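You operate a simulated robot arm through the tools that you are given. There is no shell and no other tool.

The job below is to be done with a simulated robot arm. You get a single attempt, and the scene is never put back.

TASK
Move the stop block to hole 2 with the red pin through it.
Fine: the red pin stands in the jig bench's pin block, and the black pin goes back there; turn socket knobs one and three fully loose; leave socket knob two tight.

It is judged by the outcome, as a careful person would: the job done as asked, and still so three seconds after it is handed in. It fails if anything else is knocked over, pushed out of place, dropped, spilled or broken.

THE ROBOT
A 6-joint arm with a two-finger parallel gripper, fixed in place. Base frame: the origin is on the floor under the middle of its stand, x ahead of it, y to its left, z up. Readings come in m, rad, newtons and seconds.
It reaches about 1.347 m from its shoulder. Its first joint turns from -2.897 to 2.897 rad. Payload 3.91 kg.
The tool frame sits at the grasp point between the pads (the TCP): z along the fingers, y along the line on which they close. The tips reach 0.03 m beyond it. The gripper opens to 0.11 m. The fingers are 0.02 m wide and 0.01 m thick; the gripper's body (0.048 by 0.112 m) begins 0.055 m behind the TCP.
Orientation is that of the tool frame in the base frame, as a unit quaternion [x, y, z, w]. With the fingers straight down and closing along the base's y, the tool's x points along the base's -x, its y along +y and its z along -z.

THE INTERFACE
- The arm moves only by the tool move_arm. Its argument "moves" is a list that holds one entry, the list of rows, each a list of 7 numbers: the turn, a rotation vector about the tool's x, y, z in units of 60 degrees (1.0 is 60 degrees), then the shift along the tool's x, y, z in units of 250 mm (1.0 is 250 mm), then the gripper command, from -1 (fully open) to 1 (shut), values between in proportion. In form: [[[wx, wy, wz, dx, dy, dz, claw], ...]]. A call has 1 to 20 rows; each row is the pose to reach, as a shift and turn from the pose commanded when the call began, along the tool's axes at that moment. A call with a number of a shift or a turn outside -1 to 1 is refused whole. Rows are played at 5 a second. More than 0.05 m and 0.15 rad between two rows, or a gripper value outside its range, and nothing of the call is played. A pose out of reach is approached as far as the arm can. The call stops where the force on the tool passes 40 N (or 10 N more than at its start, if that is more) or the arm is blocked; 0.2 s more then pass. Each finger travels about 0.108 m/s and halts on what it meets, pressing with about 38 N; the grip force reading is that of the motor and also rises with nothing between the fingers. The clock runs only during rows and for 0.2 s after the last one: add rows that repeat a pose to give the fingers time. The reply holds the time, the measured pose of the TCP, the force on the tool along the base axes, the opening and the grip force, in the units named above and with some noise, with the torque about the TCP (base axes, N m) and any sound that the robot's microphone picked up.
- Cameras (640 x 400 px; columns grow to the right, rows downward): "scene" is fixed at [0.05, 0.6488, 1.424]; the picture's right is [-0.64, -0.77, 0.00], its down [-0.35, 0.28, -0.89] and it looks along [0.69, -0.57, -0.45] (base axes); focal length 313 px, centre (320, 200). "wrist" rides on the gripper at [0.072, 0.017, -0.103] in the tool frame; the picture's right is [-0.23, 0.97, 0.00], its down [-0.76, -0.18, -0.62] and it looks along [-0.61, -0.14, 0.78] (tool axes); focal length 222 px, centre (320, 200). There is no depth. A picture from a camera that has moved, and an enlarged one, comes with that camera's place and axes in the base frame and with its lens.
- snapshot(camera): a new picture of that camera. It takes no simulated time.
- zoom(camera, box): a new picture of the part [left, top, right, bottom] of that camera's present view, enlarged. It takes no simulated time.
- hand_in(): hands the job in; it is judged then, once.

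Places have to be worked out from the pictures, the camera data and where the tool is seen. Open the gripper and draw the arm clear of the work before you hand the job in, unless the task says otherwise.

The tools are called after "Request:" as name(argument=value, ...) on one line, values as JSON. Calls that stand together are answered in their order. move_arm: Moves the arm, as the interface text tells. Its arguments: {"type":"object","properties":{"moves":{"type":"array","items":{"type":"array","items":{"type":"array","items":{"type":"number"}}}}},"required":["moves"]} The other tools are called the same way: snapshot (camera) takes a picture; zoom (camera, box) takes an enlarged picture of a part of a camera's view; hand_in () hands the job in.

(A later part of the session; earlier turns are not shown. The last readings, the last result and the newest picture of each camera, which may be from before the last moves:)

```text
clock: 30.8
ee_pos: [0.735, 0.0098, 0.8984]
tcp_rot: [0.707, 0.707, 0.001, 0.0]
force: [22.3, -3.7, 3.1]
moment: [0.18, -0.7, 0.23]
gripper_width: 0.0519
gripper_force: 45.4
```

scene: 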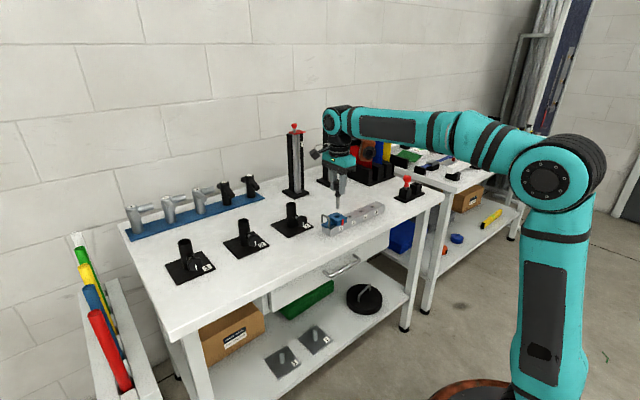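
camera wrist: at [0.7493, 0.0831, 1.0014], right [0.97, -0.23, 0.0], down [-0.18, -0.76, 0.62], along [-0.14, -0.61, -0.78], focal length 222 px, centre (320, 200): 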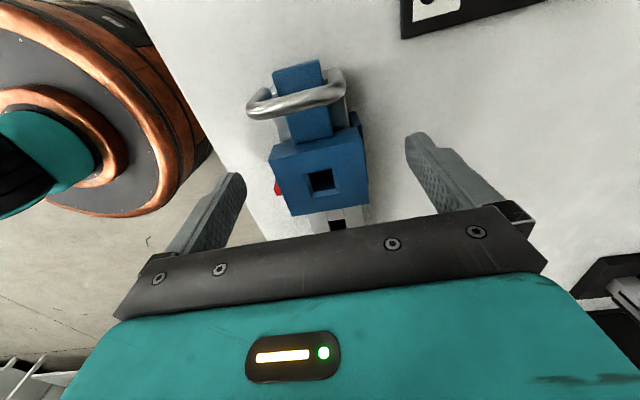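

Request:
move_arm(moves=[[[0, 0, 0, 0, 0.004, 0, 1], [0, 0, 0, 0, 0.008, 0, 1], [0, 0, 0, 0, 0.008, 0, 1]]])

```text
clock: 31.6
ee_pos: [0.7346, 0.0108, 0.8981]
tcp_rot: [0.708, 0.707, 0.0, -0.001]
force: [-8.0, -11.0, -4.1]
moment: [-0.35, 0.01, -0.07]
gripper_width: 0.0517
gripper_force: 45.1
```

The x force is nearly balanced. I'll ease back half a millimetre and begin sliding the block toward -y, 15 mm to start with.

Request:
move_arm(moves=[[[0, 0, 0, 0, -0.002, 0, 1], [0, 0, 0, -0.02, -0.002, 0, 1], [0, 0, 0, -0.04, -0.002, 0, 1], [0, 0, 0, -0.06, -0.002, 0, 1], [0, 0, 0, -0.06, -0.002, 0, 1]]])

Request:
zoom(camera="scene", box=[300, 180, 400, 246])

Request:
zoom(camera="wrist", box=[220, 40, 440, 240])

```text
clock: 32.8
ee_pos: [0.7348, -0.004, 0.8995]
tcp_rot: [0.707, 0.707, 0.0, 0.0]
force: [8.1, 0.5, -9.0]
moment: [1.24, -0.5, 0.27]
gripper_width: 0.0519
gripper_force: 45.2
```

```text
6.06 times, centred on (350, 213) of scene
camera zoom: at [0.05, 0.6488, 1.424], right [-0.64, -0.77, 0.0], down [-0.35, 0.28, -0.89], along [0.69, -0.57, -0.45], focal length 1897 px, centre (138, 121)
```

zoom: 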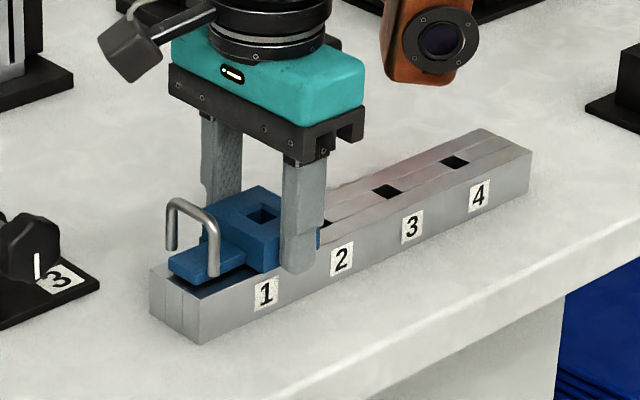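

```text
2.00 times, centred on (330, 140) of wrist
camera zoom: at [0.7505, 0.0678, 1.0017], right [0.97, -0.23, 0.0], down [-0.18, -0.76, 0.62], along [-0.14, -0.61, -0.78], focal length 444 px, centre (300, 320)
```

zoom: 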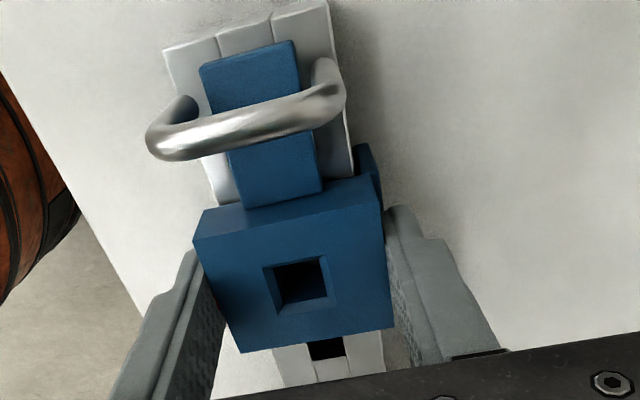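

The block moves with the fingers without slipping, and the rail stays put. I'll slide the remaining 45 mm to bring it over hole 2.

Request:
move_arm(moves=[[[0, 0, 0, -0.02, 0, 0, 1], [0, 0, 0, -0.04, 0, 0, 1], [0, 0, 0, -0.06, 0, 0, 1], [0, 0, 0, -0.08, 0, 0, 1], [0, 0, 0, -0.1, 0, 0, 1], [0, 0, 0, -0.12, 0, 0, 1], [0, 0, 0, -0.14, 0, 0, 1], [0, 0, 0, -0.16, 0, 0, 1], [0, 0, 0, -0.18, 0, 0, 1], [0, 0, 0, -0.18, 0, 0, 1]]])

Request:
zoom(camera="scene", box=[300, 180, 400, 246])

Request:
zoom(camera="wrist", box=[220, 40, 440, 240])

```text
clock: 35.0
ee_pos: [0.7356, -0.0494, 0.898]
tcp_rot: [0.707, 0.707, 0.0, -0.001]
force: [-12.9, -1.0, -8.8]
moment: [-0.65, 0.45, -0.13]
gripper_width: 0.0518
gripper_force: 44.6
```

```text
6.06 times, centred on (350, 213) of scene
camera zoom: at [0.05, 0.6488, 1.424], right [-0.64, -0.77, 0.0], down [-0.35, 0.28, -0.89], along [0.69, -0.57, -0.45], focal length 1897 px, centre (138, 121)
```

zoom: 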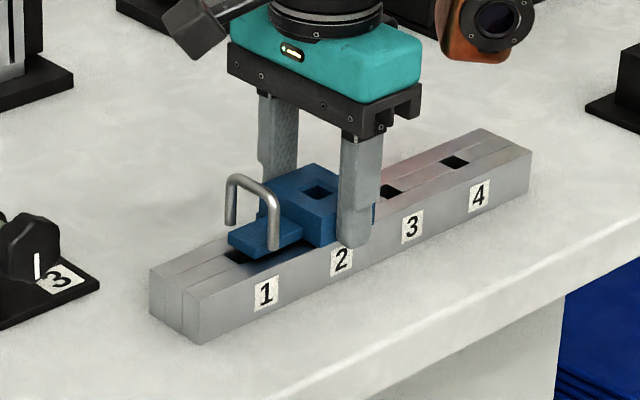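

```text
2.00 times, centred on (330, 140) of wrist
camera zoom: at [0.7506, 0.0231, 1.0017], right [0.97, -0.23, 0.0], down [-0.18, -0.76, 0.62], along [-0.14, -0.61, -0.78], focal length 444 px, centre (300, 320)
```

zoom: 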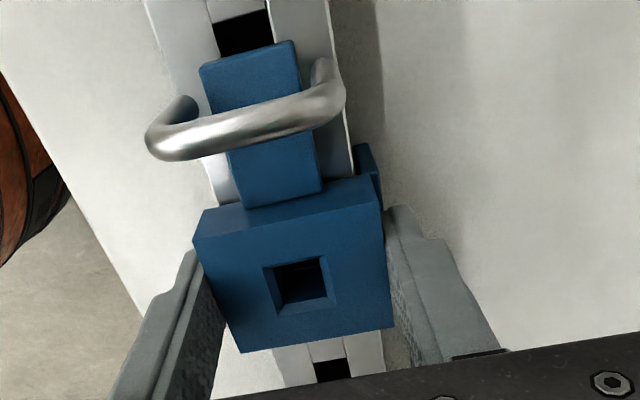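

The next hole appears at the same spot past the block as before the slide, so the block sits one pitch along. I'll look closely at the block's hole and marker before letting go.

Request:
zoom(camera="wrist", box=[290, 150, 370, 230])

Request:
zoom(camera="scene", box=[335, 200, 365, 230])

```text
5.00 times, centred on (330, 190) of wrist
camera zoom: at [0.7506, 0.0231, 1.0017], right [0.97, -0.23, 0.0], down [-0.18, -0.76, 0.62], along [-0.14, -0.61, -0.78], focal length 1111 px, centre (270, 250)
```

zoom: 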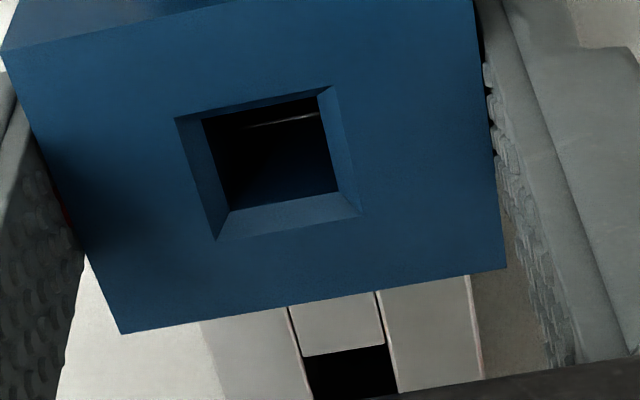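

```text
13.33 times, centred on (350, 215) of scene
camera zoom: at [0.05, 0.6488, 1.424], right [-0.64, -0.77, 0.0], down [-0.35, 0.28, -0.89], along [0.69, -0.57, -0.45], focal length 4173 px, centre (-80, 0)
```

zoom: 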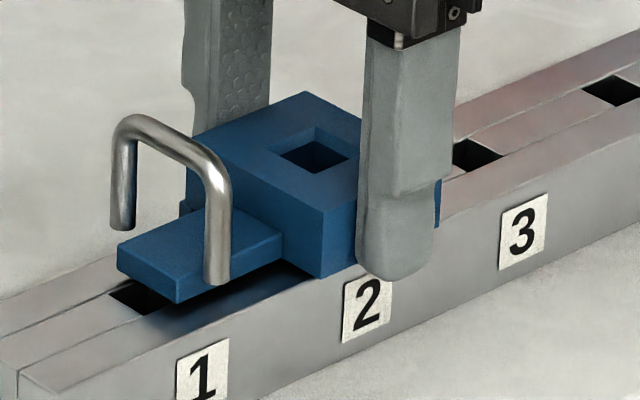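

The block's funnel looks right over hole 2, and the shift was a measured 59.9 mm. I'll open the fingers and rise.

Request:
move_arm(moves=[[[0, 0, 0, 0, 0, 0, 0.2], [0, 0, 0, 0, 0, 0, -0.3], [0, 0, 0, 0, 0, 0, -1], [0, 0, 0, 0, 0, 0, -1], [0, 0, 0, 0, 0, -0.1, -1], [0, 0, 0, 0, 0, -0.3, -1], [0, 0, 0, 0, 0, -0.5, -1], [0, 0, 0, 0, 0, -0.6, -1], [0, 0, 0, -0.15, -0.03, -0.6, -1], [0, 0, 0, -0.288, -0.072, -0.6, -1], [0, 0, 0, -0.288, -0.072, -0.6, -1]]])

Request:
snapshot(camera="wrist")

Request:
zoom(camera="scene", box=[320, 200, 380, 240])

```text
clock: 37.4
ee_pos: [0.7186, -0.1197, 1.0481]
tcp_rot: [0.707, 0.707, 0.0, 0.0]
force: [0.2, -0.7, 0.8]
moment: [0.02, 0.01, -0.01]
gripper_width: 0.1099
gripper_force: 0.0
```

```text
taken
camera wrist: at [0.7342, -0.048, 1.1516], right [0.97, -0.23, 0.0], down [-0.18, -0.76, 0.62], along [-0.14, -0.61, -0.78], focal length 222 px, centre (320, 200)
```

wrist: 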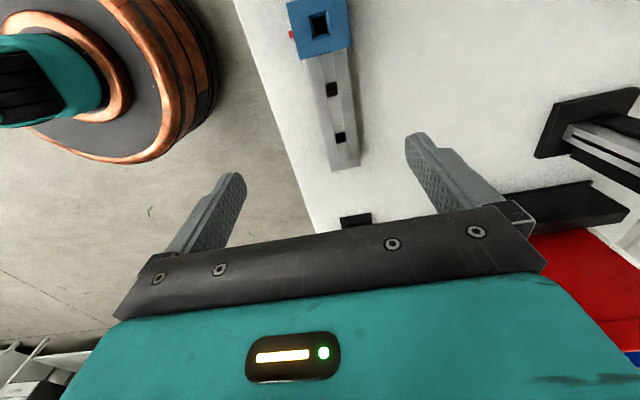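

```text
10.00 times, centred on (350, 220) of scene
camera zoom: at [0.05, 0.6488, 1.424], right [-0.64, -0.77, 0.0], down [-0.35, 0.28, -0.89], along [0.69, -0.57, -0.45], focal length 3130 px, centre (20, 0)
```

zoom: 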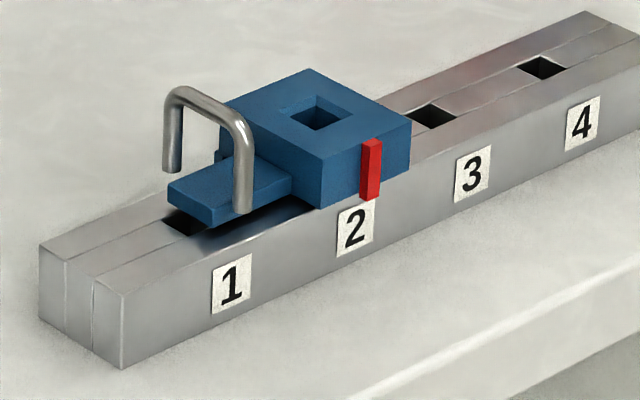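

The red marker sits against "2" exactly as it sat against "1" before. I'll check down through the hole from above.

Request:
zoom(camera="wrist", box=[280, 0, 370, 60])

Request:
zoom(camera="wrist", box=[300, 0, 340, 50])

```text
6.67 times, centred on (325, 30) of wrist
camera zoom: at [0.7342, -0.048, 1.1516], right [0.97, -0.23, 0.0], down [-0.18, -0.76, 0.62], along [-0.14, -0.61, -0.78], focal length 1481 px, centre (287, 1333)
```

zoom: 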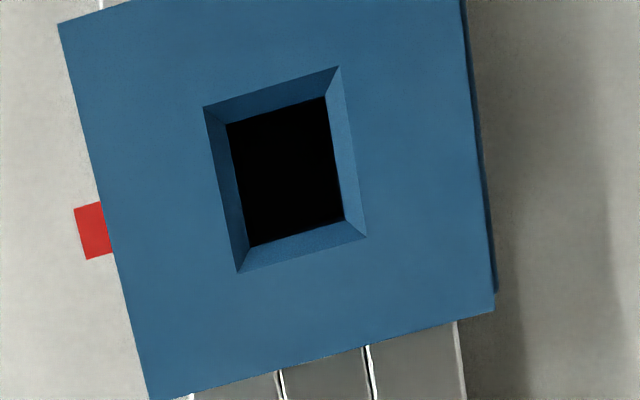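

```text
8.00 times, centred on (320, 25) of wrist
camera zoom: at [0.7342, -0.048, 1.1516], right [0.97, -0.23, 0.0], down [-0.18, -0.76, 0.62], along [-0.14, -0.61, -0.78], focal length 1777 px, centre (320, 1600)
```

zoom: 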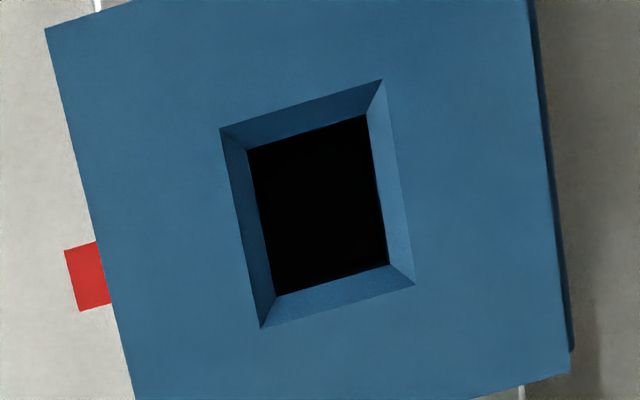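

Straight down the block's hole everything is dark, so block and hole 2 line up. The hole centre comes out at (0.7335, -0.0496). Next I'll go over to the red pin near (0.735, -0.373).

Request:
move_arm(moves=[[[0, 0, 0, -0.16, 0.012, -0.05, -1], [0, 0, 0, -0.34, 0.024, -0.05, -1], [0, 0, 0, -0.52, 0.036, -0.05, -1], [0, 0, 0, -0.7, 0.048, -0.05, -1], [0, 0, 0, -0.86, 0.06, -0.05, -1], [0, 0, 0, -1.0, 0.072, -0.05, -1], [0, 0, 0, -1.0, 0.072, -0.05, -1]]])

Request:
zoom(camera="wrist", box=[240, 20, 440, 220])

```text
clock: 39.0
ee_pos: [0.734, -0.3708, 1.0625]
tcp_rot: [0.707, 0.707, 0.0, 0.001]
force: [-0.1, -1.2, 0.6]
moment: [-0.02, 0.0, 0.01]
gripper_width: 0.11
gripper_force: 0.0
```

```text
2.00 times, centred on (340, 120) of wrist
camera zoom: at [0.7492, -0.2981, 1.1654], right [0.97, -0.23, 0.0], down [-0.18, -0.76, 0.62], along [-0.14, -0.61, -0.78], focal length 444 px, centre (280, 360)
```

zoom: 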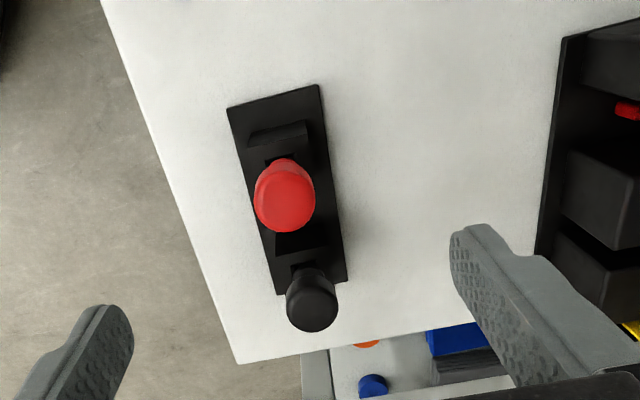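

The red pin head is about 3 mm in +x and 3 mm in -y from directly below. I'll correct that and lower onto it to z 0.937.

Request:
move_arm(moves=[[[0, 0, 0, -0.012, 0.012, 0, -1], [0, 0, 0, -0.012, 0.012, 0.14, -1], [0, 0, 0, -0.012, 0.012, 0.28, -1], [0, 0, 0, -0.012, 0.012, 0.4, -1], [0, 0, 0, -0.012, 0.012, 0.494, -1], [0, 0, 0, -0.012, 0.012, 0.494, -1]]])

Request:
zoom(camera="wrist", box=[220, 40, 440, 240])

Request:
zoom(camera="scene", box=[370, 140, 450, 210])

```text
clock: 40.4
ee_pos: [0.7378, -0.3729, 0.935]
tcp_rot: [0.707, 0.707, 0.0, 0.0]
force: [-0.1, 0.1, -0.2]
moment: [-0.03, -0.02, 0.01]
gripper_width: 0.11
gripper_force: 0.0
```

```text
2.00 times, centred on (330, 140) of wrist
camera zoom: at [0.7534, -0.3016, 1.0389], right [0.97, -0.23, 0.0], down [-0.18, -0.76, 0.62], along [-0.14, -0.61, -0.78], focal length 444 px, centre (300, 320)
```

zoom: 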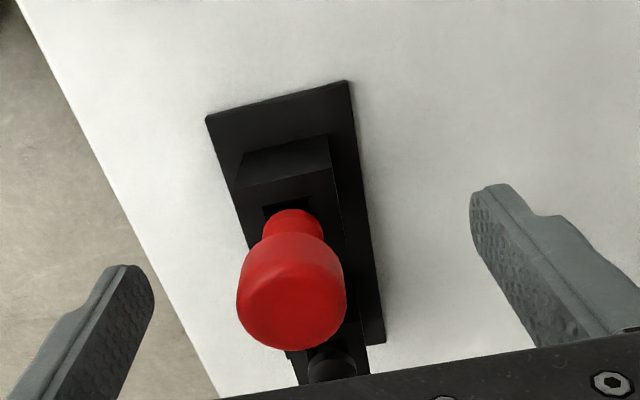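

```text
5.71 times, centred on (410, 175) of scene
camera zoom: at [0.05, 0.6488, 1.424], right [-0.64, -0.77, 0.0], down [-0.35, 0.28, -0.89], along [0.69, -0.57, -0.45], focal length 1788 px, centre (-194, 343)
```

zoom: 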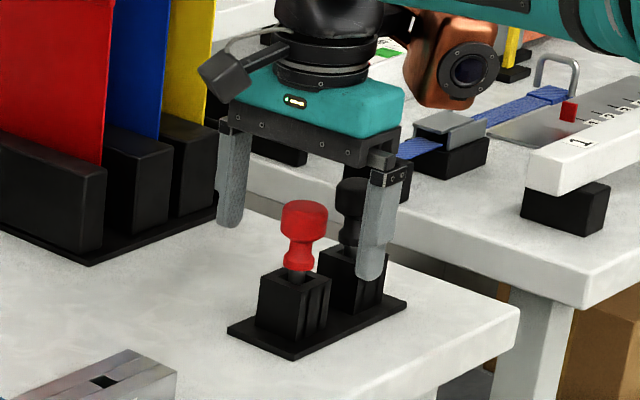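

The red head sits about 2.5 mm toward -x of the grasp centre. I'll shift that and close on it.

Request:
move_arm(moves=[[[0, 0, 0, 0, -0.01, 0, -1], [0, 0, 0, 0, -0.01, 0, -0.4], [0, 0, 0, 0, -0.01, 0, 0.2], [0, 0, 0, 0, -0.01, 0, 1], [0, 0, 0, 0, -0.01, 0, 1], [0, 0, 0, 0, -0.01, 0, 1], [0, 0, 0, 0, -0.01, 0, 1]]])

Request:
zoom(camera="wrist", box=[220, 40, 440, 240])

```text
clock: 42.0
ee_pos: [0.7365, -0.3739, 0.9364]
tcp_rot: [0.707, 0.707, 0.0, -0.001]
force: [0.4, -0.4, 0.5]
moment: [-0.01, 0.06, 0.01]
gripper_width: 0.0306
gripper_force: 38.3
```

```text
2.00 times, centred on (330, 140) of wrist
camera zoom: at [0.7514, -0.3015, 1.0397], right [0.97, -0.23, 0.0], down [-0.18, -0.76, 0.62], along [-0.14, -0.61, -0.78], focal length 444 px, centre (300, 320)
```

zoom: 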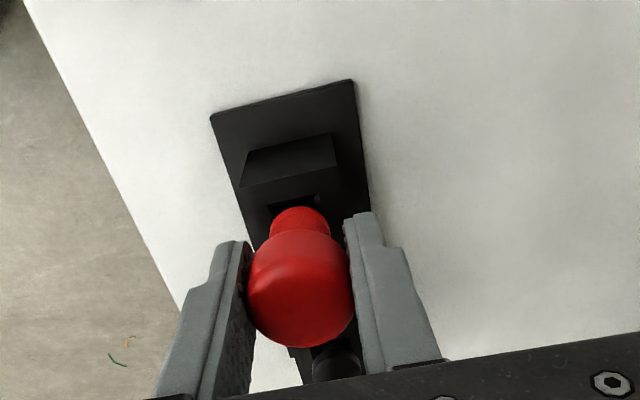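

Gripped at 30.6 mm. I'll lift it straight up out of the socket and then carry it toward the jig.

Request:
move_arm(moves=[[[0, 0, 0, 0, 0, -0.04, 1], [0, 0, 0, 0, 0, -0.08, 1], [0, 0, 0, 0, 0, -0.12, 1], [0, 0, 0, 0, 0, -0.18, 1], [0, 0, 0, 0, 0, -0.26, 1], [0, 0, 0, 0, 0, -0.38, 1], [0, 0, 0, 0, 0, -0.5, 1], [0, 0, 0, 0.14, 0, -0.5, 1], [0, 0, 0, 0.3, 0, -0.5, 1], [0, 0, 0, 0.46, 0, -0.5, 1], [0, 0, 0, 0.62, 0, -0.5, 1], [0, 0, 0, 0.78, 0, -0.5, 1], [0, 0, 0, 0.92, 0, -0.5, 1], [0, 0, 0, 1.0, 0, -0.5, 1], [0, 0, 0, 1.0, 0, -0.5, 1]]])

Request:
snapshot(camera="scene")

Request:
snapshot(camera="wrist")

```text
clock: 45.2
ee_pos: [0.7345, -0.1264, 1.0619]
tcp_rot: [0.707, 0.707, 0.0, 0.0]
force: [-0.5, 0.5, 0.4]
moment: [-0.02, -0.02, 0.0]
gripper_width: 0.0305
gripper_force: 38.3
```

```text
taken
```

scene: 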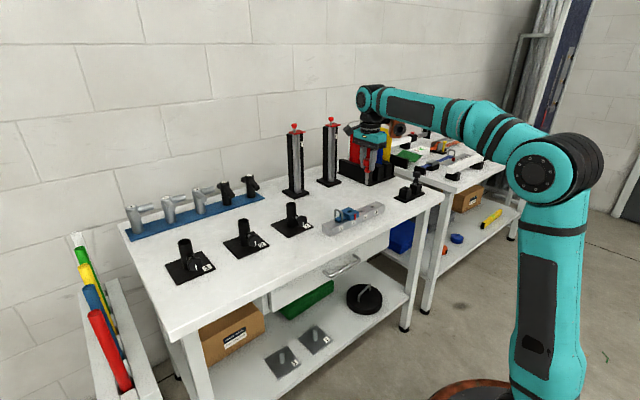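

```text
taken
camera wrist: at [0.7502, -0.0541, 1.166], right [0.97, -0.23, 0.0], down [-0.18, -0.76, 0.62], along [-0.14, -0.61, -0.78], focal length 222 px, centre (320, 200)
```

wrist: 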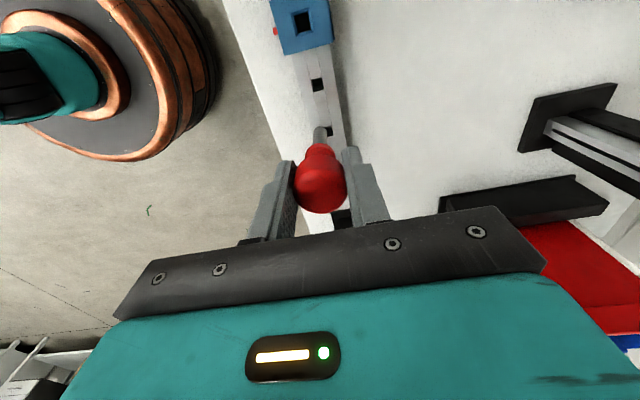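

The red pin is clear of the block, and the black one stays standing. I'll move +76.5 mm in y to bring the pin over the block's hole, keeping it high.

Request:
move_arm(moves=[[[0, 0, 0, 0.12, 0, 0, 1], [0, 0, 0, 0.24, 0, 0, 1], [0, 0, 0, 0.306, 0, 0, 1], [0, 0, 0, 0.306, 0, 0.1, 1], [0, 0, 0, 0.306, 0, 0.18, 1], [0, 0, 0, 0.306, 0, 0.24, 1], [0, 0, 0, 0.306, 0, 0.24, 1]]])

Request:
zoom(camera="wrist", box=[240, 40, 420, 240])

Request:
zoom(camera="scene", box=[300, 160, 400, 246])

```text
clock: 46.8
ee_pos: [0.7359, -0.0478, 1.0036]
tcp_rot: [0.707, 0.707, 0.0, 0.0]
force: [0.7, -0.4, -0.3]
moment: [-0.02, -0.01, -0.02]
gripper_width: 0.0302
gripper_force: 37.9
```

```text
2.00 times, centred on (330, 140) of wrist
camera zoom: at [0.7517, 0.0249, 1.1067], right [0.97, -0.23, 0.0], down [-0.18, -0.76, 0.62], along [-0.14, -0.61, -0.78], focal length 444 px, centre (300, 320)
```

zoom: 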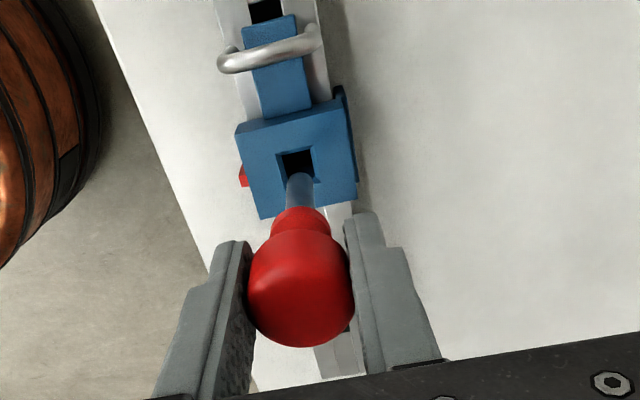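

```text
4.65 times, centred on (350, 203) of scene
camera zoom: at [0.05, 0.6488, 1.424], right [-0.64, -0.77, 0.0], down [-0.35, 0.28, -0.89], along [0.69, -0.57, -0.45], focal length 1456 px, centre (180, 186)
```

zoom: 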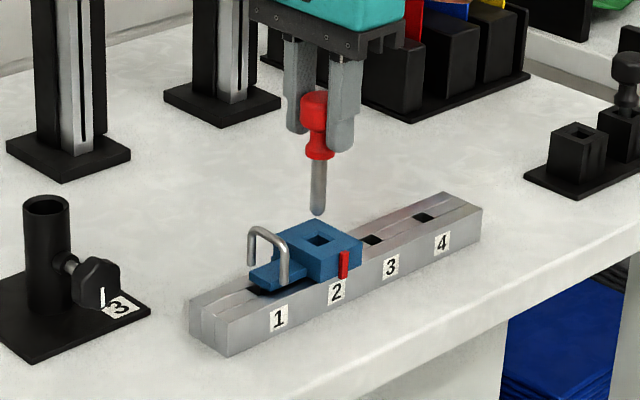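

The pin tip is about 30 mm above the block, and the hole lies about 1.3 mm toward -x and 2.7 mm toward -y. I'll correct and lower slowly into the funnel.

Request:
move_arm(moves=[[[0, 0, 0, -0.011, -0.005, 0.0, 1], [0, 0, 0, -0.011, -0.005, 0.03, 1], [0, 0, 0, -0.011, -0.005, 0.06, 1], [0, 0, 0, -0.011, -0.005, 0.09, 1], [0, 0, 0, -0.011, -0.005, 0.12, 1], [0, 0, 0, -0.011, -0.005, 0.15, 1], [0, 0, 0, -0.011, -0.005, 0.15, 1]]])

Request:
zoom(camera="wrist", box=[240, 40, 420, 240])

Request:
zoom(camera="scene", box=[320, 180, 380, 240])

```text
clock: 48.4
ee_pos: [0.7348, -0.0492, 0.9658]
tcp_rot: [0.707, 0.707, 0.0, 0.0]
force: [0.2, -0.2, -0.6]
moment: [0.01, -0.04, 0.02]
gripper_width: 0.0306
gripper_force: 38.1
```

```text
2.00 times, centred on (330, 140) of wrist
camera zoom: at [0.7503, 0.0225, 1.069], right [0.97, -0.23, 0.0], down [-0.18, -0.76, 0.62], along [-0.14, -0.61, -0.78], focal length 444 px, centre (300, 320)
```

zoom: 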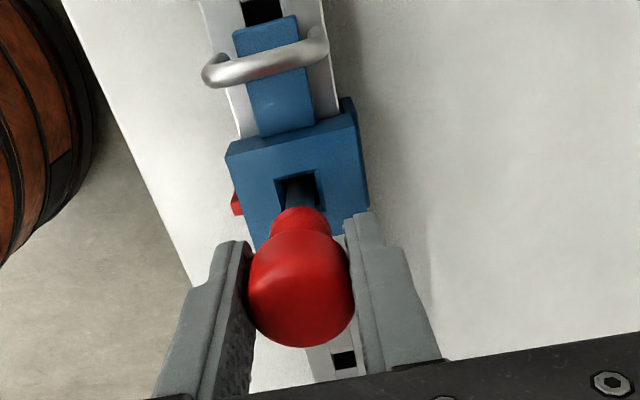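

```text
6.67 times, centred on (350, 210) of scene
camera zoom: at [0.05, 0.6488, 1.424], right [-0.64, -0.77, 0.0], down [-0.35, 0.28, -0.89], along [0.69, -0.57, -0.45], focal length 2086 px, centre (120, 133)
```

zoom: 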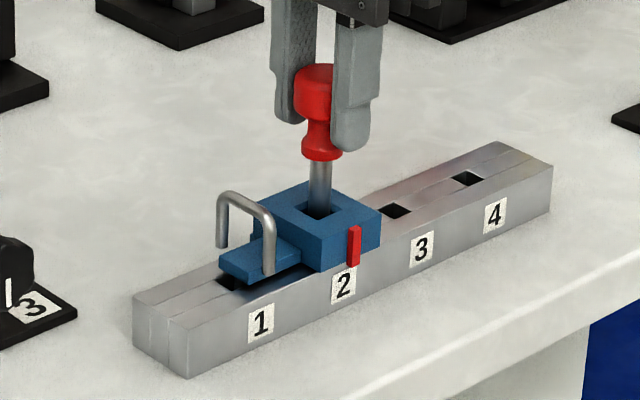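

The tip is in the funnel with no side force. I'll lower the remaining 32 mm in small steps.

Request:
move_arm(moves=[[[0, 0, 0, 0, 0, 0.016, 1], [0, 0, 0, 0, 0, 0.032, 1], [0, 0, 0, 0, 0, 0.048, 1], [0, 0, 0, 0, 0, 0.064, 1], [0, 0, 0, 0, 0, 0.08, 1], [0, 0, 0, 0, 0, 0.08, 1]]])

```text
clock: 49.8
ee_pos: [0.7347, -0.0479, 0.9473]
tcp_rot: [0.707, 0.707, -0.001, 0.0]
force: [-0.5, 3.8, -0.7]
moment: [0.23, -0.02, -0.01]
gripper_width: 0.0305
gripper_force: 38.2
```

The tip has passed rail-top level with only a 3.8 N side touch. I'll ease 0.7 mm in +y and keep lowering.

Request:
move_arm(moves=[[[0, 0, 0, 0.003, 0, 0.0, 1], [0, 0, 0, 0.003, 0, 0.014, 1], [0, 0, 0, 0.003, 0, 0.028, 1], [0, 0, 0, 0.003, 0, 0.042, 1], [0, 0, 0, 0.003, 0, 0.042, 1]]])

Request:
zoom(camera="scene", box=[320, 180, 380, 240])

```text
clock: 51.0
ee_pos: [0.7355, -0.0477, 0.9356]
tcp_rot: [0.707, 0.707, -0.001, -0.001]
force: [-0.3, 0.5, 0.1]
moment: [0.02, -0.01, 0.01]
gripper_width: 0.0304
gripper_force: 37.5
```

```text
6.67 times, centred on (350, 210) of scene
camera zoom: at [0.05, 0.6488, 1.424], right [-0.64, -0.77, 0.0], down [-0.35, 0.28, -0.89], along [0.69, -0.57, -0.45], focal length 2086 px, centre (120, 133)
```

zoom: 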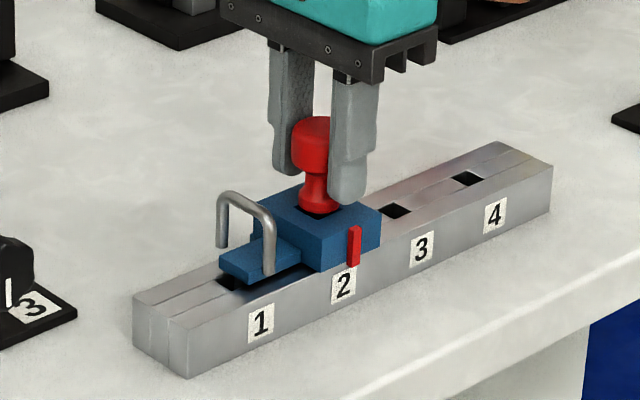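

Nearly home at z 0.9356 with no force. I'll lower in 1 mm steps to feel it seat.

Request:
move_arm(moves=[[[0, 0, 0, 0, 0, 0.005, 1], [0, 0, 0, 0, 0, 0.01, 1], [0, 0, 0, 0, 0, 0.014, 1], [0, 0, 0, 0, 0, 0.014, 1]]])

```text
clock: 52.0
ee_pos: [0.7333, -0.0501, 0.9337]
tcp_rot: [0.707, 0.707, 0.001, 0.001]
force: [2.1, 0.2, 13.6]
moment: [-0.01, -0.07, -0.01]
gripper_width: 0.0306
gripper_force: 37.6
```

13.6 N upward at z 0.9337 shows the red pin's collar is seated on the block. I'll relieve the pressure, open, and rise clear.

Request:
move_arm(moves=[[[0, 0, 0, 0, 0, -0.005, 1], [0, 0, 0, 0, 0, -0.005, 0.5], [0, 0, 0, 0, 0, -0.005, -0.2], [0, 0, 0, 0, 0, -0.005, -1], [0, 0, 0, 0, 0, -0.005, -1], [0, 0, 0, 0, 0, -0.06, -1], [0, 0, 0, 0, 0, -0.2, -1], [0, 0, 0, 0, 0, -0.38, -1], [0, 0, 0, 0, 0, -0.5, -1], [0, 0, 0, 0, 0, -0.66, -1], [0, 0, 0, 0, 0, -0.66, -1]]])

Request:
snapshot(camera="wrist")

Request:
zoom(camera="scene", box=[320, 180, 380, 240])

```text
clock: 54.4
ee_pos: [0.7335, -0.0491, 1.0955]
tcp_rot: [0.707, 0.707, 0.0, 0.0]
force: [0.3, -0.6, 0.4]
moment: [-0.01, 0.03, -0.01]
gripper_width: 0.1098
gripper_force: 0.0
```

```text
taken
camera wrist: at [0.7502, 0.0229, 1.1989], right [0.97, -0.23, 0.0], down [-0.18, -0.76, 0.62], along [-0.14, -0.61, -0.78], focal length 222 px, centre (320, 200)
```

wrist: 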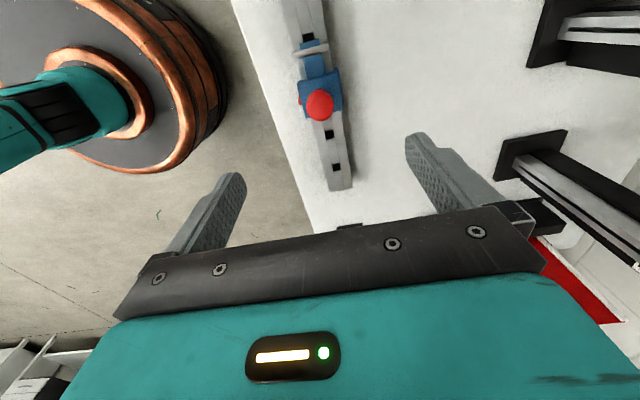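

```text
6.67 times, centred on (350, 210) of scene
camera zoom: at [0.05, 0.6488, 1.424], right [-0.64, -0.77, 0.0], down [-0.35, 0.28, -0.89], along [0.69, -0.57, -0.45], focal length 2086 px, centre (120, 133)
```

zoom: 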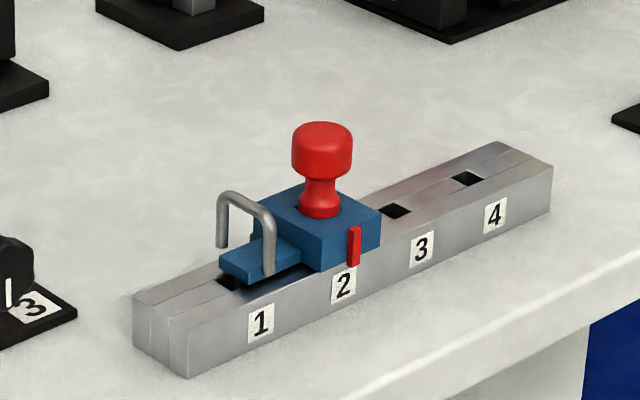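

The jig part is done: the red pin is through the block at hole 2. Now I'll look closely at the socket knobs.

Request:
zoom(camera="scene", box=[270, 195, 320, 240])

Request:
zoom(camera="scene", box=[160, 230, 220, 290])

Request:
zoom(camera="scene", box=[218, 210, 274, 264])

```text
8.89 times, centred on (295, 218) of scene
camera zoom: at [0.05, 0.6488, 1.424], right [-0.64, -0.77, 0.0], down [-0.35, 0.28, -0.89], along [0.69, -0.57, -0.45], focal length 2782 px, centre (542, 44)
```

zoom: 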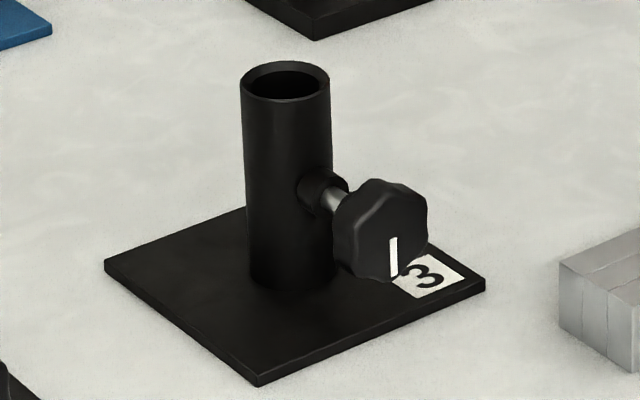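

```text
6.67 times, centred on (190, 260) of scene
camera zoom: at [0.05, 0.6488, 1.424], right [-0.64, -0.77, 0.0], down [-0.35, 0.28, -0.89], along [0.69, -0.57, -0.45], focal length 2086 px, centre (1187, -200)
```

zoom: 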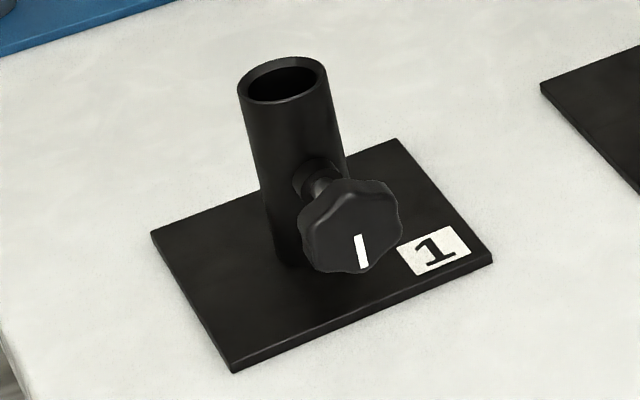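

```text
7.41 times, centred on (246, 237) of scene
camera zoom: at [0.05, 0.6488, 1.424], right [-0.64, -0.77, 0.0], down [-0.35, 0.28, -0.89], along [0.69, -0.57, -0.45], focal length 2318 px, centre (868, -74)
```

zoom: 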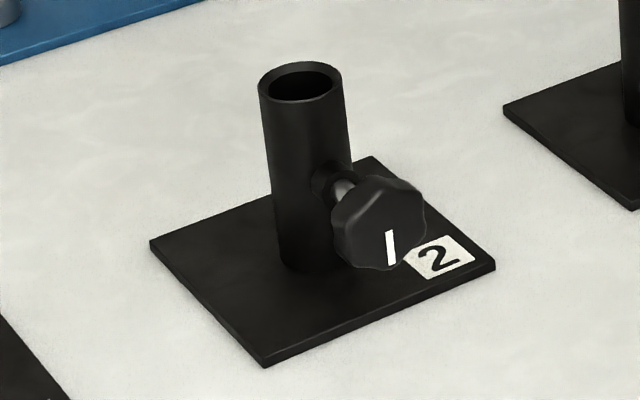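

The knobs face the robot (-x), with the white line pointing down from the centre. Knob 3's face is near (0.783, 0.118, 0.893) with a radius of about 19 mm, and its post top is at z 0.93. I'll turn the hand back so it closes along y, then tilt it forward over the knobs; first 60° of that while moving back and left.

Request:
move_arm(moves=[[[0, 0, -0.125, 0.05, -0.05, 0, -1], [0, 0, -0.25, 0.1, -0.1, 0, -1], [0, 0, -0.375, 0.15, -0.15, 0, -1], [0, 0, -0.5, 0.2, -0.2, 0, -1], [0, 0, -0.625, 0.25, -0.25, 0, -1], [0, 0, -0.75, 0.3, -0.3, 0, -1], [0, 0, -0.875, 0.35, -0.35, 0, -1], [0, 0, -1.0, 0.4, -0.4, 0, -1], [0, 0, -1.0, 0.4, -0.4, 0, -1]]])

```text
clock: 56.4
ee_pos: [0.6334, 0.0516, 1.0963]
tcp_rot: [0.258, 0.966, 0.0, 0.0]
force: [0.1, -0.6, -0.8]
moment: [0.02, 0.0, 0.03]
gripper_width: 0.11
gripper_force: 0.1
```

30° of yaw remains. I'll finish it and move to y ≈ 0.12.

Request:
move_arm(moves=[[[0, 0, -0.125, 0.034, 0.059, 0, -1], [0, 0, -0.25, 0.068, 0.118, 0, -1], [0, 0, -0.375, 0.102, 0.177, 0, -1], [0, 0, -0.5, 0.136, 0.236, 0, -1], [0, 0, -0.5, 0.136, 0.236, 0, -1]]])

```text
clock: 57.6
ee_pos: [0.635, 0.1203, 1.0968]
tcp_rot: [0.0, 1.0, 0.0, 0.0]
force: [0.1, -0.5, 0.6]
moment: [0.0, 0.02, 0.0]
gripper_width: 0.1101
gripper_force: 0.1
```

The fingers close along y again. Now I'll tilt the hand 20° so it points down and forward, and drop to z ≈ 1.02 for a view of knob 3's face.

Request:
move_arm(moves=[[[0, -0.111, 0, 0, 0, 0.1, -1], [0, -0.222, 0, 0, 0, 0.2, -1], [0, -0.333, 0, 0, 0, 0.3, -1], [0, -0.333, 0, 0, 0, 0.3, -1]]])

Request:
snapshot(camera="wrist")

Request:
snapshot(camera="scene")

```text
clock: 58.6
ee_pos: [0.6363, 0.1191, 1.0216]
tcp_rot: [0.0, 0.985, 0.0, 0.175]
force: [0.1, -1.2, 0.3]
moment: [0.03, -0.02, 0.01]
gripper_width: 0.1099
gripper_force: 0.0
```

```text
taken
camera wrist: at [0.5315, 0.136, 1.0936], right [0.21, 0.97, 0.08], down [0.5, -0.18, 0.85], along [0.84, -0.14, -0.53], focal length 222 px, centre (320, 200)
```

wrist: 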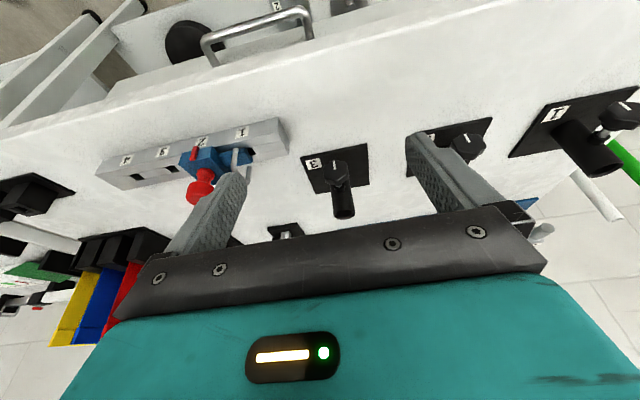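

```text
taken
```

scene: 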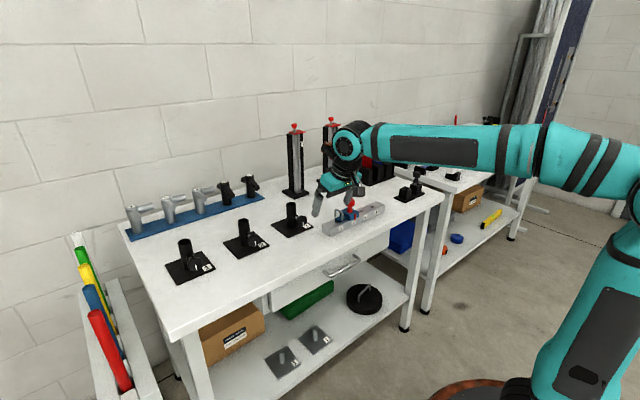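

Knob 3 and its label are visible right between the fingers. I'll enlarge that view.

Request:
zoom(camera="wrist", box=[290, 130, 390, 230])

Request:
zoom(camera="wrist", box=[500, 70, 640, 200])

```text
4.00 times, centred on (340, 180) of wrist
camera zoom: at [0.5315, 0.136, 1.0936], right [0.21, 0.97, 0.08], down [0.5, -0.18, 0.85], along [0.84, -0.14, -0.53], focal length 888 px, centre (240, 280)
```

zoom: 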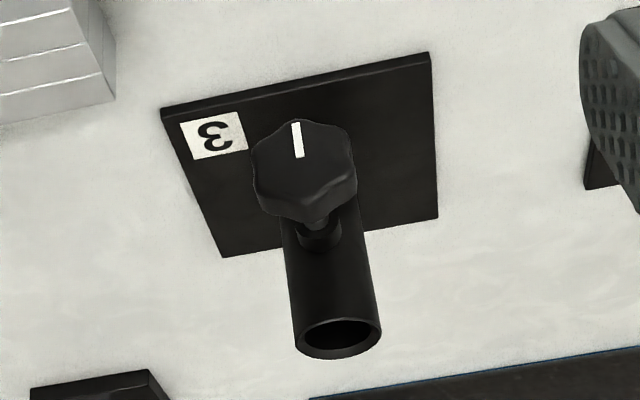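

```text
3.08 times, centred on (570, 135) of wrist
camera zoom: at [0.5315, 0.136, 1.0936], right [0.21, 0.97, 0.08], down [0.5, -0.18, 0.85], along [0.84, -0.14, -0.53], focal length 684 px, centre (-449, 400)
```

zoom: 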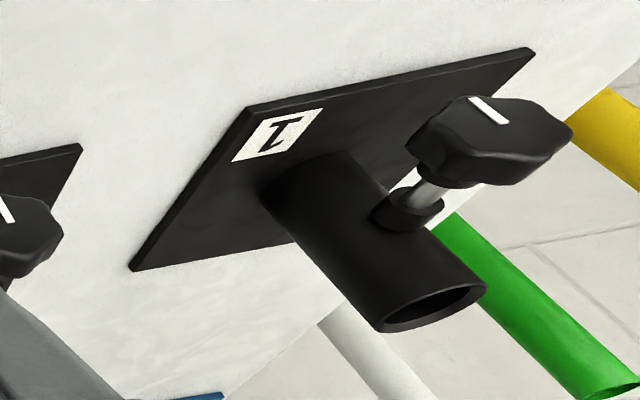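

Triangulating again puts knob 3's face centre at about (0.7775, 0.1205, 0.895) and its axis at y 0.120, z 0.894. I'll move to a standoff 120 mm back along the tilted tool axis, fingers opened to about 70 mm.

Request:
move_arm(moves=[[[0, 0, 0, -0.13, 0.001, 0.052, -0.6], [0, 0, 0, -0.26, 0.003, 0.104, -0.27], [0, 0, 0, -0.394, 0.004, 0.156, -0.27], [0, 0, 0, -0.394, 0.004, 0.156, -0.27]]])

Request:
snapshot(camera="wrist")

Request:
zoom(camera="wrist", box=[240, 80, 420, 240])

```text
clock: 59.6
ee_pos: [0.7419, 0.1176, 1.018]
tcp_rot: [0.001, 0.985, 0.0, 0.174]
force: [-0.1, -0.1, -0.2]
moment: [0.0, -0.02, 0.03]
gripper_width: 0.07
gripper_force: 0.0
```

```text
taken
camera wrist: at [0.6357, 0.1351, 1.0894], right [0.21, 0.97, 0.08], down [0.5, -0.18, 0.85], along [0.84, -0.14, -0.53], focal length 222 px, centre (320, 200)
```

wrist: 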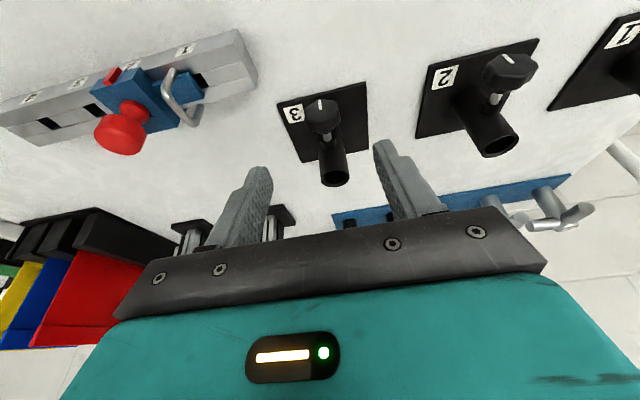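

```text
2.50 times, centred on (330, 160) of wrist
camera zoom: at [0.6357, 0.1351, 1.0894], right [0.21, 0.97, 0.08], down [0.5, -0.18, 0.85], along [0.84, -0.14, -0.53], focal length 555 px, centre (295, 300)
```

zoom: 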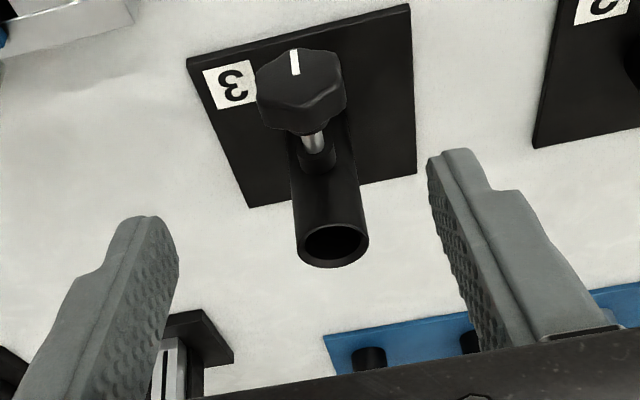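

The knob centre works out at about (0.783, 0.1205, 0.895), roughly 14 mm thick. I'll advance 118 mm along the tool axis so the fingers straddle it.

Request:
move_arm(moves=[[[0, 0, 0, 0, 0.0096, 0.12, -0.27], [0, 0, 0, 0, 0.0096, 0.24, -0.27], [0, 0, 0, 0, 0.0096, 0.34, -0.27], [0, 0, 0, 0, 0.0096, 0.42, -0.27], [0, 0, 0, 0, 0.0096, 0.472, -0.27], [0, 0, 0, 0, 0.0096, 0.472, -0.27]]])

Request:
snapshot(camera="wrist")

Request:
zoom(camera="scene", box=[260, 170, 360, 246])

```text
clock: 61.0
ee_pos: [0.782, 0.1223, 0.9081]
tcp_rot: [0.0, 0.985, 0.0, 0.174]
force: [0.7, -0.6, 0.6]
moment: [0.02, -0.01, 0.02]
gripper_width: 0.0698
gripper_force: 0.0
```

```text
taken
camera wrist: at [0.6768, 0.1383, 0.9793], right [0.21, 0.97, 0.08], down [0.5, -0.18, 0.85], along [0.84, -0.14, -0.53], focal length 222 px, centre (320, 200)
```

wrist: 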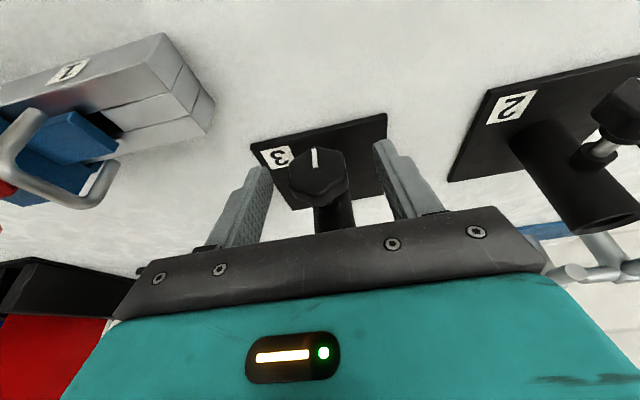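

```text
5.26 times, centred on (310, 208) of scene
camera zoom: at [0.05, 0.6488, 1.424], right [-0.64, -0.77, 0.0], down [-0.35, 0.28, -0.89], along [0.69, -0.57, -0.45], focal length 1647 px, centre (373, 158)
```

zoom: 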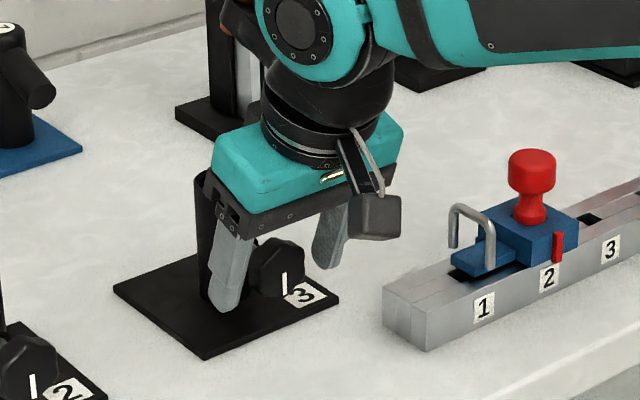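

The fingers are astride knob 3 and the hand is clear of the post. I'll check the centring closely before gripping.

Request:
zoom(camera="wrist", box=[230, 100, 430, 240])

```text
2.86 times, centred on (330, 170) of wrist
camera zoom: at [0.6768, 0.1383, 0.9793], right [0.21, 0.97, 0.08], down [0.5, -0.18, 0.85], along [0.84, -0.14, -0.53], focal length 635 px, centre (291, 286)
```

zoom: 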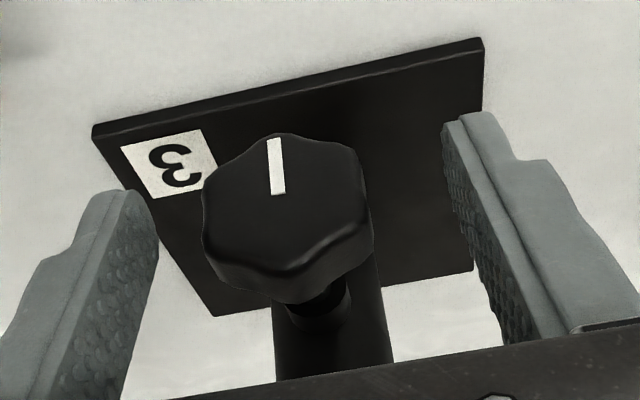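

The knob is centred at y ≈ 0.121, z ≈ 0.896. I'll close on it now.

Request:
move_arm(moves=[[[0, 0, 0, 0, 0, 0, 0], [0, 0, 0, 0, 0, 0, 0.3], [0, 0, 0, 0, 0, 0, 1], [0, 0, 0, 0, 0, 0, 1], [0, 0, 0, 0, 0, 0, 1]]])

Request:
zoom(camera="wrist", box=[230, 100, 430, 240])

```text
clock: 62.2
ee_pos: [0.7812, 0.1195, 0.9068]
tcp_rot: [0.001, 0.985, -0.001, 0.174]
force: [-2.8, -18.3, -1.2]
moment: [-0.3, 0.11, 0.11]
gripper_width: 0.0378
gripper_force: 44.7
```

```text
2.86 times, centred on (330, 170) of wrist
camera zoom: at [0.6769, 0.1368, 0.9794], right [0.21, 0.97, 0.08], down [0.5, -0.18, 0.85], along [0.84, -0.14, -0.53], focal length 635 px, centre (291, 286)
```

zoom: 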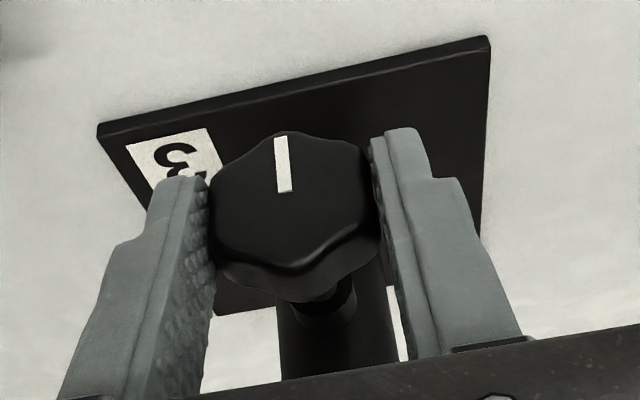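

The knob is held at 37.8 mm, with -18 N in y meaning it sits about 1.2 mm further toward -y. I'll shift to balance that.

Request:
move_arm(moves=[[[0, 0, 0, 0, -0.005, 0, 1], [0, 0, 0, 0, -0.005, 0, 1]]])

```text
clock: 62.8
ee_pos: [0.7817, 0.1199, 0.9071]
tcp_rot: [0.0, 0.985, 0.0, 0.174]
force: [2.8, -13.3, 0.3]
moment: [-0.26, 0.49, -0.04]
gripper_width: 0.0379
gripper_force: 44.6
```

Request:
move_arm(moves=[[[0, 0, 0, 0, -0.005, 0, 1], [0, 0, 0, 0, -0.005, 0, 1]]])

```text
clock: 63.4
ee_pos: [0.7815, 0.1188, 0.9078]
tcp_rot: [0.0, 0.985, -0.001, 0.174]
force: [12.8, -2.0, 0.0]
moment: [-0.09, -0.5, -0.62]
gripper_width: 0.0376
gripper_force: 45.1
```

The side load is balanced. Loosening is counter-clockwise seen from the robot, so the hand should swing about the knob's axis toward +y. I'll turn 15° as a trial and watch the torque.

Request:
move_arm(moves=[[[0.1175, 0, -0.0428, 0, 0.0062, 0.0004, 1], [0.2349, 0, -0.0855, 0.0005, 0.0122, 0.0015, 1], [0.2349, 0, -0.0855, 0.0005, 0.0122, 0.0015, 1]]])

Request:
zoom(camera="wrist", box=[230, 100, 430, 240])

Request:
zoom(camera="scene", box=[260, 170, 360, 246])

```text
clock: 64.2
ee_pos: [0.7823, 0.1231, 0.9067]
tcp_rot: [-0.023, 0.976, -0.129, 0.172]
force: [24.7, 9.9, 6.6]
moment: [0.12, -0.93, -0.22]
gripper_width: 0.0377
gripper_force: 44.4
```

```text
2.86 times, centred on (330, 170) of wrist
camera zoom: at [0.6766, 0.159, 0.9719], right [0.21, 0.96, -0.18], down [0.5, 0.05, 0.86], along [0.84, -0.27, -0.47], focal length 635 px, centre (291, 286)
```

zoom: 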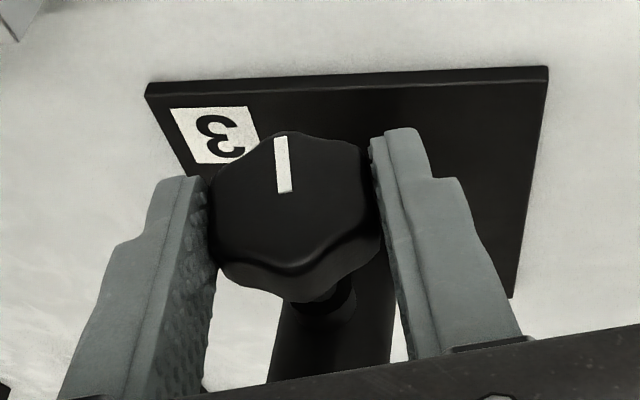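

```text
5.26 times, centred on (310, 208) of scene
camera zoom: at [0.05, 0.6488, 1.424], right [-0.64, -0.77, 0.0], down [-0.35, 0.28, -0.89], along [0.69, -0.57, -0.45], focal length 1647 px, centre (373, 158)
```

zoom: 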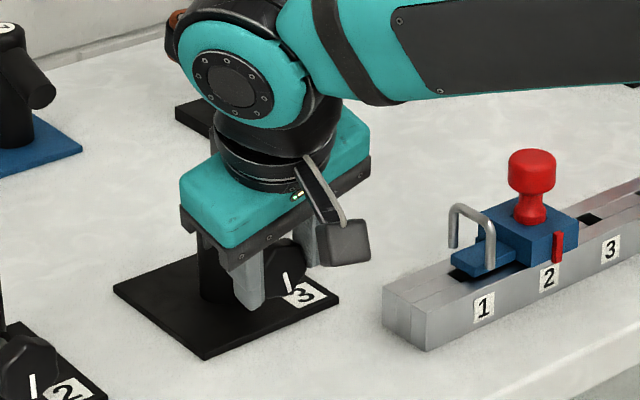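

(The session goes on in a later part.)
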